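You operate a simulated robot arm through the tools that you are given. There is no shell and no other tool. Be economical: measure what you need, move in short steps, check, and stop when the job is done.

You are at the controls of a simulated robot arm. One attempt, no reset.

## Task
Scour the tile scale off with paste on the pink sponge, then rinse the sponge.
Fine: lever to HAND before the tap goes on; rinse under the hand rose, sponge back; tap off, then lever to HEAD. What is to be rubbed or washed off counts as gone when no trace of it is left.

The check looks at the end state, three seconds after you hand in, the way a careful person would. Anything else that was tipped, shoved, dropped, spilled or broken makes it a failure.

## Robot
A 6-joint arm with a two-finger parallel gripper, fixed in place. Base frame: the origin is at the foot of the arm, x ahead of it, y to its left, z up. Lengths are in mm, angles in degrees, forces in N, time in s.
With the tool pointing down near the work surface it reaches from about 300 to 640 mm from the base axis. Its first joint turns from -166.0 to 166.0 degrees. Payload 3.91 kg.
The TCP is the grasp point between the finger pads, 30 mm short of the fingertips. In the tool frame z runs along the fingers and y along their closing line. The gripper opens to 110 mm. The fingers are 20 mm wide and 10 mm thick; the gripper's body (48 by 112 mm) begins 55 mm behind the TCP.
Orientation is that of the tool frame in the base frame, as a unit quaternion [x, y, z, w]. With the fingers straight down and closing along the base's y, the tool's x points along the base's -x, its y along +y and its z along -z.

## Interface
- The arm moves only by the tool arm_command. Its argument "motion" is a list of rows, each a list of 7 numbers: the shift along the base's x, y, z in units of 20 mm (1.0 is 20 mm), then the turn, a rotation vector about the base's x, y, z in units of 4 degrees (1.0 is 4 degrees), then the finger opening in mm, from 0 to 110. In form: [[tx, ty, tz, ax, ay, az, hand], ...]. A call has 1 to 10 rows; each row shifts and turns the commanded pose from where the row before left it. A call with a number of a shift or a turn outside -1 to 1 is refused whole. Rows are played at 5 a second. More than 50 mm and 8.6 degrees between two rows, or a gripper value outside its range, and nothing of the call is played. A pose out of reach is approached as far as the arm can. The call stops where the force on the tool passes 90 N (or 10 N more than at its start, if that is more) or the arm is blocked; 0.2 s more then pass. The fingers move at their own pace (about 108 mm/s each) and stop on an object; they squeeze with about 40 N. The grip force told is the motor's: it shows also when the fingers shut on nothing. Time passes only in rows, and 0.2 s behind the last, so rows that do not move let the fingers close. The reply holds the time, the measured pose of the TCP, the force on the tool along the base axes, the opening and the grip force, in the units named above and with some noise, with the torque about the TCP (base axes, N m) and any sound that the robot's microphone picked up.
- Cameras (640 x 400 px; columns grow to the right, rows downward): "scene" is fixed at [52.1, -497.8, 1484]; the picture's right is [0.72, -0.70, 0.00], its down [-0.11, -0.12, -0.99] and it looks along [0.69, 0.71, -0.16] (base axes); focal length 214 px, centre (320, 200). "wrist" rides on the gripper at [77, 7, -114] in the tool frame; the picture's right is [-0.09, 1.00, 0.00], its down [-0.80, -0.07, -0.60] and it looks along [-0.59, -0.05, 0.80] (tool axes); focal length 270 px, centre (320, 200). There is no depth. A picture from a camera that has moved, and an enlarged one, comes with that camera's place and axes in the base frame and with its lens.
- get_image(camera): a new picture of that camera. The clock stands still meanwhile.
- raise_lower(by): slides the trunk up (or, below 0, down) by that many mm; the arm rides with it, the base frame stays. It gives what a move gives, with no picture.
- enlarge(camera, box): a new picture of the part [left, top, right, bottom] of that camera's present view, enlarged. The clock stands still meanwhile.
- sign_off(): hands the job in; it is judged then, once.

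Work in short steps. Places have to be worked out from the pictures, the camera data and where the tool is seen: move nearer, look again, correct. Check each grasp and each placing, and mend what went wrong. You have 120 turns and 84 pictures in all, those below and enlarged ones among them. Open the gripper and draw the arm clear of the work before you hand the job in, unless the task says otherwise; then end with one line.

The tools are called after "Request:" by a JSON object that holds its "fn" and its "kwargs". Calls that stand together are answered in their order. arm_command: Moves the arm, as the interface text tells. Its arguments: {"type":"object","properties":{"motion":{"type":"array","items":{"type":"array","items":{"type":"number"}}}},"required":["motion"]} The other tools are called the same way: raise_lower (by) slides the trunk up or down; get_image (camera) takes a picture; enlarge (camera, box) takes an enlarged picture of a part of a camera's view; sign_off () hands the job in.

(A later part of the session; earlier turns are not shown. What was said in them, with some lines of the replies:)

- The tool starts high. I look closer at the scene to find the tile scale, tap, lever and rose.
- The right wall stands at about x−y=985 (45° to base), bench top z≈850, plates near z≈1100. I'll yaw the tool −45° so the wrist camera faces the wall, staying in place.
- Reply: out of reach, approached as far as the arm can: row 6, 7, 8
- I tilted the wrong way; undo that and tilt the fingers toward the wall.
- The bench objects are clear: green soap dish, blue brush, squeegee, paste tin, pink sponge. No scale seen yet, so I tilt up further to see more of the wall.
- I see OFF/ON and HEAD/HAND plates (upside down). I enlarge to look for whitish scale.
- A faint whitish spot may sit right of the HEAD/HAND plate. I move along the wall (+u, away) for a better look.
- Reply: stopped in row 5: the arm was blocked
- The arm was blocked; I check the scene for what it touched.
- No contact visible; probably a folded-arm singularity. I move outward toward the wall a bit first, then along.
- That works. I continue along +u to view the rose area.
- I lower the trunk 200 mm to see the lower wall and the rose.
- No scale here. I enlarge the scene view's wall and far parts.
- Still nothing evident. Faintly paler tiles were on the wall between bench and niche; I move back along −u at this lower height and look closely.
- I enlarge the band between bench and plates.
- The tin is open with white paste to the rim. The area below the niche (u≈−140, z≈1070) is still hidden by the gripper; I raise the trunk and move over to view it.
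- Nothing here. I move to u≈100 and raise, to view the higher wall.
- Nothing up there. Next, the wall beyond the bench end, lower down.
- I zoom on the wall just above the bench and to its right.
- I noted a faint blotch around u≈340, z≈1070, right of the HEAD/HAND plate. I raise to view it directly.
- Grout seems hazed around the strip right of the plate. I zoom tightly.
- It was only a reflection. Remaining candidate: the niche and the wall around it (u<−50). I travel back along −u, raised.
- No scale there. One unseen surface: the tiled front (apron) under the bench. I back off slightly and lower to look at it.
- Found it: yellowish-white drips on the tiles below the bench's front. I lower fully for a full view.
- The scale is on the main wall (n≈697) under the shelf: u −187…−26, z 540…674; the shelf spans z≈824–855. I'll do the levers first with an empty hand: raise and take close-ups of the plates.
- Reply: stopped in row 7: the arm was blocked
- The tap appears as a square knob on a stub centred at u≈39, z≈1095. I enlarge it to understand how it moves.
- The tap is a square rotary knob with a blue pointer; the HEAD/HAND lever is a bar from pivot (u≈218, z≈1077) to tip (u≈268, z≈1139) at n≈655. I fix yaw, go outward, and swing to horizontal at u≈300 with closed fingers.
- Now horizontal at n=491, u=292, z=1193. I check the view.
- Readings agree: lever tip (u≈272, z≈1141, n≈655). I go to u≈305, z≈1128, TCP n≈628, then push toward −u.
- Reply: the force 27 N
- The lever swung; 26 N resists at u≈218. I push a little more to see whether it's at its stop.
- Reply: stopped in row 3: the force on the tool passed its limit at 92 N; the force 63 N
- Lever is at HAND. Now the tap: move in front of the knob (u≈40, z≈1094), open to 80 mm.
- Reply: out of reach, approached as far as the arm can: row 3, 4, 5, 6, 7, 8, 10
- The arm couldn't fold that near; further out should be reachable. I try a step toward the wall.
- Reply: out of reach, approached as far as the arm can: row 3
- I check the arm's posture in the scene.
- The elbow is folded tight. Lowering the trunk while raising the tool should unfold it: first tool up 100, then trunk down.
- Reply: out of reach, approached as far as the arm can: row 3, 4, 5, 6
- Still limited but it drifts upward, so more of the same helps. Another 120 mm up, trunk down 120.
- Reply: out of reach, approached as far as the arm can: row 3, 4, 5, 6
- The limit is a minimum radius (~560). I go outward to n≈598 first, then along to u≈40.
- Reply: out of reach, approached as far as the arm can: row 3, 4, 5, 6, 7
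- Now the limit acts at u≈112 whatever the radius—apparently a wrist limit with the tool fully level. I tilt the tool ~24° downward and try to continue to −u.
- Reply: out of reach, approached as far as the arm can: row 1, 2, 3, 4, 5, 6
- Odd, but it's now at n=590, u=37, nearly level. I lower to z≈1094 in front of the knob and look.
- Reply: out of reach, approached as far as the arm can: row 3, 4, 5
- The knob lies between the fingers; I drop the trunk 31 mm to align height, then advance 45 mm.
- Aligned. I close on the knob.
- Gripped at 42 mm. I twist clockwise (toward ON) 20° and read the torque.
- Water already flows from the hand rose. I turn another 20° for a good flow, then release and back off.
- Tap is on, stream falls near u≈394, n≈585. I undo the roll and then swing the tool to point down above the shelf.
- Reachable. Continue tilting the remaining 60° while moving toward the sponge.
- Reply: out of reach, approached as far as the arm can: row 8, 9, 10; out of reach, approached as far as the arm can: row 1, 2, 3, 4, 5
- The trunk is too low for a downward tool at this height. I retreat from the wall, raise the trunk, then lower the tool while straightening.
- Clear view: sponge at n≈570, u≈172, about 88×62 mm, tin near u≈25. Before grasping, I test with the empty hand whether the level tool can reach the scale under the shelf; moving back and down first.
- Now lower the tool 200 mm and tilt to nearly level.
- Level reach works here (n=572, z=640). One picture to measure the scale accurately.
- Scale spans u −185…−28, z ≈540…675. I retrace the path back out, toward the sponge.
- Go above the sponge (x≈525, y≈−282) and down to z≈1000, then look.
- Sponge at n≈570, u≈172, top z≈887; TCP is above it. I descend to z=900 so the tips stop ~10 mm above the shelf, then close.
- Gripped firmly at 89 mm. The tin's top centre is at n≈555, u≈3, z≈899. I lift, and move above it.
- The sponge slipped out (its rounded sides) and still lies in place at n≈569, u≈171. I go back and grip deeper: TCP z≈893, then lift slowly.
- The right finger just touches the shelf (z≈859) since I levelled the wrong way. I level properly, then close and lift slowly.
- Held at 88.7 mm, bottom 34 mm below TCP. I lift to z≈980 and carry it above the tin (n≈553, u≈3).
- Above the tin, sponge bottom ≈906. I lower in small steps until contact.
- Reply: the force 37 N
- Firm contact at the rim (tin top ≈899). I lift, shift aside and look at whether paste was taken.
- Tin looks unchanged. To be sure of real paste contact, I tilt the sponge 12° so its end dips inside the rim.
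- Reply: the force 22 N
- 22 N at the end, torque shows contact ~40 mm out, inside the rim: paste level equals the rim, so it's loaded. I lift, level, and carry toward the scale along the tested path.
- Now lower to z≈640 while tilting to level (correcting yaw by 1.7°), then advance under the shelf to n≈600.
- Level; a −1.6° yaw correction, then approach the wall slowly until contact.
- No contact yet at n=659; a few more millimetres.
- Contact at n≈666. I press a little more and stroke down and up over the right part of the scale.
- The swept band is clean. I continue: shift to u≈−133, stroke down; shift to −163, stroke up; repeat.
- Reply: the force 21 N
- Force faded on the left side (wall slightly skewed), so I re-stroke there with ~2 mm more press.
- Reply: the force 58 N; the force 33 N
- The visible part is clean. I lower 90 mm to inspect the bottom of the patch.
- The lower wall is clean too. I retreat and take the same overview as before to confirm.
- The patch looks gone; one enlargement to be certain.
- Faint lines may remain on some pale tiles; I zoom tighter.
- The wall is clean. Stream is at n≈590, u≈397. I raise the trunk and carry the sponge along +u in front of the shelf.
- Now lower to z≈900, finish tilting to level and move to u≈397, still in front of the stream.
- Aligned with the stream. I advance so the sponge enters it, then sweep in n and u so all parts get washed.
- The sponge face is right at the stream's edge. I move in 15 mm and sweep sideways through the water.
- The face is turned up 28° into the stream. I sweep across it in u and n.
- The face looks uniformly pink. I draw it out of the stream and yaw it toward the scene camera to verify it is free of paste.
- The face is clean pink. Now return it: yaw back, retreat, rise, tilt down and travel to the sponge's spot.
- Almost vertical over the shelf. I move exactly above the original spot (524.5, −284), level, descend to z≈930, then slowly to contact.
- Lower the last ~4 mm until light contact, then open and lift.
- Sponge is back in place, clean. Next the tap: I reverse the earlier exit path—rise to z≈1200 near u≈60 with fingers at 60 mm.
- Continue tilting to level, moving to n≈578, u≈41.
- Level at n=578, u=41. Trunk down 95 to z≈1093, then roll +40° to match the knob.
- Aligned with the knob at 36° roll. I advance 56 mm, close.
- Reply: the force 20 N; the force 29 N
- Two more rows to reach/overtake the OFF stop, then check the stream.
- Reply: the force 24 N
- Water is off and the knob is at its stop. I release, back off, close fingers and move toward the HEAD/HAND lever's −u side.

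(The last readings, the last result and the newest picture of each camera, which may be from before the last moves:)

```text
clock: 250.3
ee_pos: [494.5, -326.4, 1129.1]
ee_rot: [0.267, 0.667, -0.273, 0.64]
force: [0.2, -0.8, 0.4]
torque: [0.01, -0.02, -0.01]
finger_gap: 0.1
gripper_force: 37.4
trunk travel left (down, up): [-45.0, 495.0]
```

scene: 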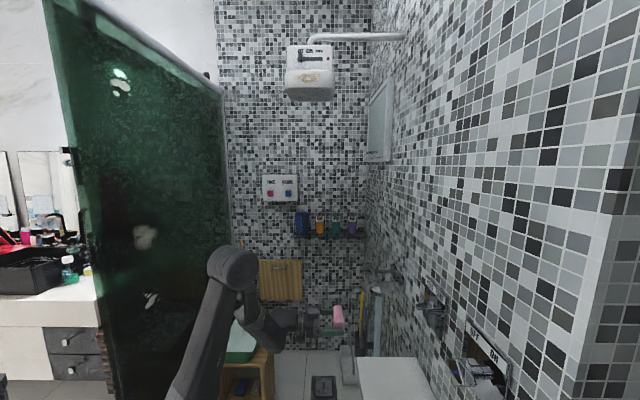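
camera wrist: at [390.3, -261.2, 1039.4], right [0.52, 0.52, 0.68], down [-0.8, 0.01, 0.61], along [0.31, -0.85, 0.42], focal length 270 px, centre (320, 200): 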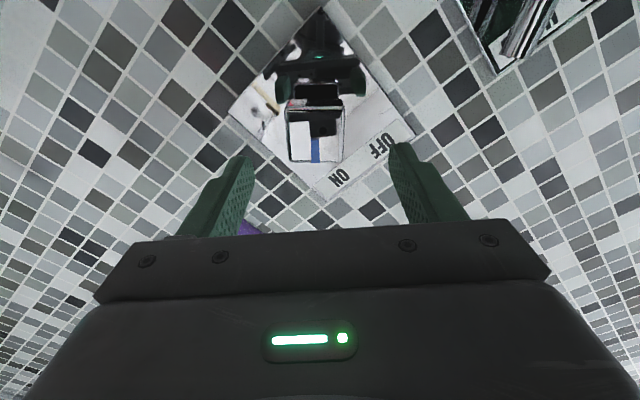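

Good: u=119, z=1129. I advance to n≈628 and push the lever toward +u (HEAD).

Request:
{"fn": "arm_command", "kwargs": {"motion": [[0.4, -0.4, 0, 0, 0, 0, 0], [0.4, -0.4, 0, 0, 0, 0, 0], [0.4, -0.4, 0, 0, 0, 0, 0], [0.45, -0.45, 0, 0, 0, 0, 0]]}}

Request:
{"fn": "arm_command", "kwargs": {"motion": [[0.4, 0.4, 0, 0, 0, 0, 0], [0.4, 0.4, 0, 0, 0, 0, 0], [0.4, 0.4, 0, 0, 0, 0, 0], [0.4, 0.4, 0, 0, 0, 0, 0], [0.4, 0.4, 0, 0, 0, 0, 0], [0.4, 0.4, 0, 0, 0, 0, 0], [0.4, 0.4, 0, 0, 0, 0, 0], [0.4, 0.4, 0, 0, 0, 0, 0], [0.35, 0.35, 0, 0, 0, 0, 0]]}}

```text
clock: 251.3
ee_pos: [524.9, -359.4, 1130.2]
ee_rot: [0.267, 0.667, -0.274, 0.639]
force: [-0.3, 0.0, 0.4]
torque: [0.02, 0.02, -0.02]
finger_gap: 0.0
gripper_force: 37.8
trunk travel left (down, up): [-45.0, 495.0]
```

```text
clock: 253.3
ee_pos: [597.8, -290.9, 1130.5]
ee_rot: [0.267, 0.667, -0.273, 0.64]
force: [0.1, -0.1, -0.8]
torque: [-0.01, 0.0, 0.0]
finger_gap: 0.0
gripper_force: 37.0
trunk travel left (down, up): [-45.0, 495.0]
```

u=217 with no resistance yet; push on until the stop.

Request:
{"fn": "arm_command", "kwargs": {"motion": [[0.3, 0.3, 0, 0, 0, 0, 0], [0.2, 0.2, 0, 0, 0, 0, 0], [0.15, 0.15, 0, 0, 0, 0, 0], [0, 0, 0, 0, 0, 0, 0]]}}

Request:
{"fn": "enlarge", "kwargs": {"camera": "scene", "box": [330, 220, 530, 345]}}

```text
clock: 254.3
ee_pos: [608.8, -278.9, 1130.4]
ee_rot: [0.267, 0.667, -0.274, 0.639]
force: [-5.2, -5.0, 0.0]
torque: [-0.04, 0.1, -0.25]
finger_gap: 0.0
gripper_force: 36.9
trunk travel left (down, up): [-45.0, 495.0]
```

```text
3.20 times, centred on (430, 282) of scene
camera zoom: at [52.1, -497.8, 1484.0], right [0.72, -0.7, 0.0], down [-0.11, -0.12, -0.99], along [0.69, 0.71, -0.16], focal length 686 px, centre (-32, -64)
```

zoom: 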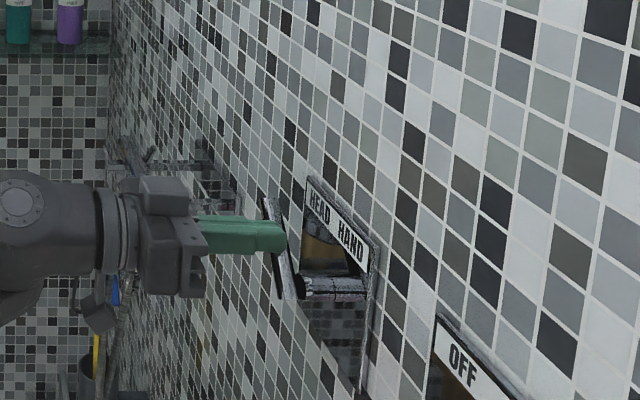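

Lever is at HEAD as originally, stop reached. A final nudge, then back off, retreat and open.

Request:
{"fn": "arm_command", "kwargs": {"motion": [[0.12, 0.12, 0, 0, 0, 0, 0], [0, 0, 0, 0, 0, 0, 0], [-0.6, -0.6, 0, 0, 0, 0, 0], [-0.5, 0.5, 0, 0, 0, 0, 0], [-0.5, 0.5, 0, 0, 0, 0, 0], [-0.5, 0.5, 0, 0, 0, 0, 0], [-0.5, 0.5, 0, 0, 0, 0, 40], [-0.5, 0.5, 0, 0, 0, 0, 80], [-0.5, 0.5, 0, 0, 0, 0, 80]]}}

Request:
{"fn": "get_image", "kwargs": {"camera": "wrist"}}

Request:
{"fn": "enlarge", "kwargs": {"camera": "scene", "box": [330, 220, 530, 400]}}

```text
clock: 256.3
ee_pos: [541.3, -226.3, 1128.8]
ee_rot: [0.267, 0.668, -0.274, 0.639]
force: [0.0, 0.1, 0.0]
torque: [-0.01, 0.01, -0.02]
finger_gap: 80.3
gripper_force: 0.0
trunk travel left (down, up): [-45.0, 495.0]
```

```text
8 pictures are left
camera wrist: at [461.2, -139.4, 1055.0], right [0.71, 0.7, 0.06], down [-0.44, 0.36, 0.82], along [0.56, -0.61, 0.57], focal length 270 px, centre (320, 200)
```

wrist: 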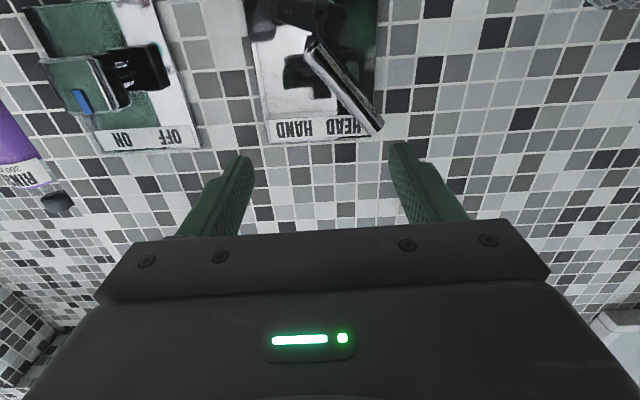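

```text
2.22 times, centred on (430, 310) of scene
camera zoom: at [52.1, -497.8, 1484.0], right [0.72, -0.7, 0.0], down [-0.11, -0.12, -0.99], along [0.69, 0.71, -0.16], focal length 477 px, centre (76, -44)
```

zoom: 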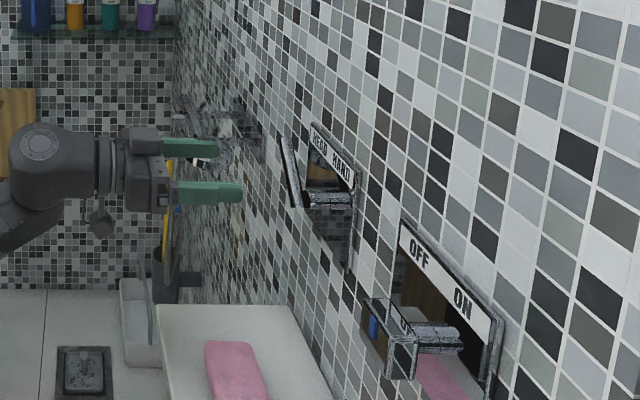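

All as required: tap at OFF, lever at HEAD, no water. I withdraw and make a last check of the whole scale area without the sponge in view.

Request:
{"fn": "arm_command", "kwargs": {"motion": [[-0.5, 0.4, 0, 0.707, 0.707, 0, 80], [-0.5, 0.4, 0, 0.707, 0.707, 0, 80], [-0.5, 0.4, 0, 0.707, 0.707, 0, 80], [-0.5, 0.4, 0, 0.707, 0.707, 0, 80], [-0.5, 0.4, 0, 0.707, 0.707, 0, 80], [-0.5, 0.4, 0, 0.707, 0.707, 0, 80], [-0.5, 0.3, 0, 0.707, 0.707, 0, 80], [-0.5, 0.3, 0, 0.707, 0.707, 0, 80], [-0.5, 0.3, 0, 0.707, 0.707, 0, 80], [-0.5, 0.3, 0, 0.707, 0.707, 0, 80]]}}

Request:
{"fn": "arm_command", "kwargs": {"motion": [[-0.9, -0.9, 0, 0, 0, 0, 80], [-0.9, -0.9, 0, 0, 0, 0, 80], [-0.9, -0.9, 0, 0, 0, 0, 80], [-0.9, -0.9, 0, 0, 0, 0, 80], [-0.9, -0.9, 0, 0, 0, 0, 80], [-0.9, -0.9, 0, 0, 0, 0, 80], [-0.9, -0.9, 0, 0, 0, 0, 80], [-0.9, -0.9, 0, 0, 0, 0, 80], [-0.9, -0.9, 0, 0, 0, 0, 80], [-0.9, -0.9, 0, 0, 0, 0, 80]]}}

```text
clock: 258.5
ee_pos: [441.5, -154.0, 1130.7]
ee_rot: [0.338, 0.848, -0.16, 0.375]
force: [-0.3, -0.4, -0.3]
torque: [0.04, -0.03, 0.02]
finger_gap: 80.1
gripper_force: 0.1
trunk travel left (down, up): [-45.0, 495.0]
```

```text
clock: 260.7
ee_pos: [261.8, -333.5, 1128.9]
ee_rot: [0.339, 0.848, -0.16, 0.375]
force: [0.4, 0.3, 0.6]
torque: [0.0, 0.0, 0.02]
finger_gap: 80.1
gripper_force: 0.0
trunk travel left (down, up): [-45.0, 495.0]
```

Now lower in front of the shelf to z≈790 for the view.

Request:
{"fn": "arm_command", "kwargs": {"motion": [[-0.4, 0.2, -1, 0, 0, 0, 80], [-0.4, 0.0, -1, 0, 0, 0, 80], [-0.4, -0.2, -1, 0, 0, 0, 80], [0, 0, -1, 0, 0, 0, 80], [0, 0, -1, 0, 0, 0, 80], [0, 0, -1, 0, 0, 0, 80], [0, 0, -1, 0, 0, 0, 80], [0, 0, -1, 0, 0, 0, 80], [0, 0, -1, 0, 0, 0, 80], [0, 0, -1, 0, 0, 0, 80]]}}

Request:
{"fn": "arm_command", "kwargs": {"motion": [[0, 0, -1, 0, 0, 0, 80], [0, 0, -1, 0, 0, 0, 80], [0, 0, -1, 0, 0, 0, 80], [0, 0, -1, 0, 0, 0, 80], [0, 0, -1, 0, 0, 0, 80], [0, 0, -1, 0, 0, 0, 80]]}}

Request:
{"fn": "enlarge", "kwargs": {"camera": "wrist", "box": [176, 20, 432, 180]}}

```text
clock: 262.9
ee_pos: [236.9, -334.4, 929.4]
ee_rot: [0.339, 0.848, -0.16, 0.375]
force: [0.5, 0.1, 0.1]
torque: [-0.01, -0.01, -0.05]
finger_gap: 79.9
gripper_force: 0.0
trunk travel left (down, up): [-45.0, 495.0]
```

```text
clock: 264.3
ee_pos: [236.4, -334.3, 811.6]
ee_rot: [0.339, 0.847, -0.161, 0.376]
force: [0.4, 0.1, -0.1]
torque: [-0.01, 0.04, 0.02]
finger_gap: 80.3
gripper_force: 0.0
trunk travel left (down, up): [-45.0, 495.0]
```

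```text
2.50 times, centred on (304, 100) of wrist
camera zoom: at [142.4, -232.8, 829.9], right [0.74, 0.68, 0.05], down [0.03, -0.1, 0.99], along [0.68, -0.73, -0.09], focal length 676 px, centre (360, 450)
```

zoom: 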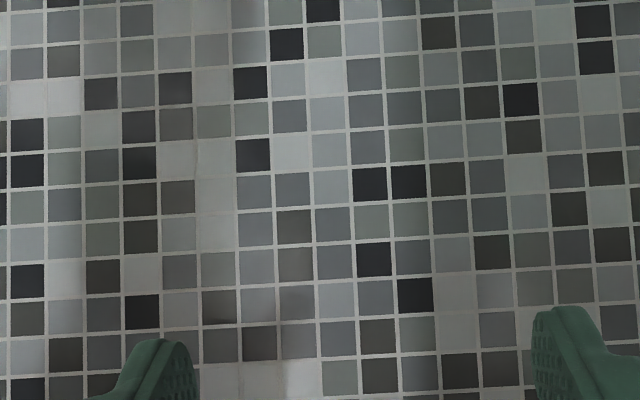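

Looks clean; I double-check the small smudge near the upper end.

Request:
{"fn": "enlarge", "kwargs": {"camera": "wrist", "box": [236, 110, 332, 180]}}

```text
5.71 times, centred on (284, 145) of wrist
camera zoom: at [142.4, -232.8, 829.9], right [0.74, 0.68, 0.05], down [0.03, -0.1, 0.99], along [0.68, -0.73, -0.09], focal length 1544 px, centre (526, 514)
```

zoom: 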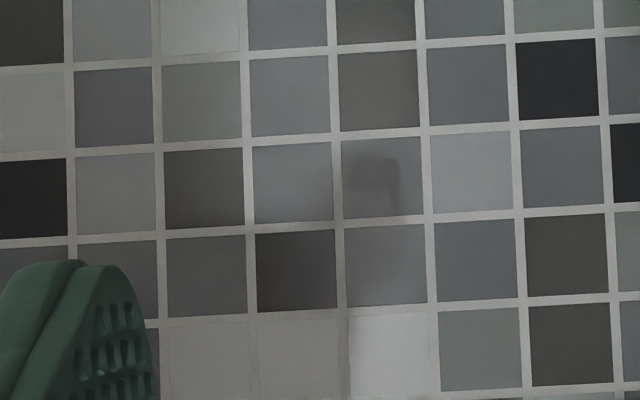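

Only reflections remain; the tiles are clean. I raise the arm clear with the gripper open, then hand in.

Request:
{"fn": "raise_lower", "kwargs": {"by": 300}}

Request:
{"fn": "sign_off", "kwargs": {}}

```text
clock: 267.3
ee_pos: [236.4, -333.7, 1110.0]
ee_rot: [0.338, 0.848, -0.159, 0.375]
force: [0.7, 0.7, 0.3]
torque: [0.01, 0.02, -0.02]
finger_gap: 80.1
gripper_force: 0.0
trunk travel left (down, up): [-345.0, 195.0]
```

```text
The job is handed in.
```

The tile scale is scoured off with no trace left in the close-ups. The pink sponge was rinsed clean under the hand rose and put back in its place; the tap is off, the lever is at HEAD, and the arm is clear with its gripper open.
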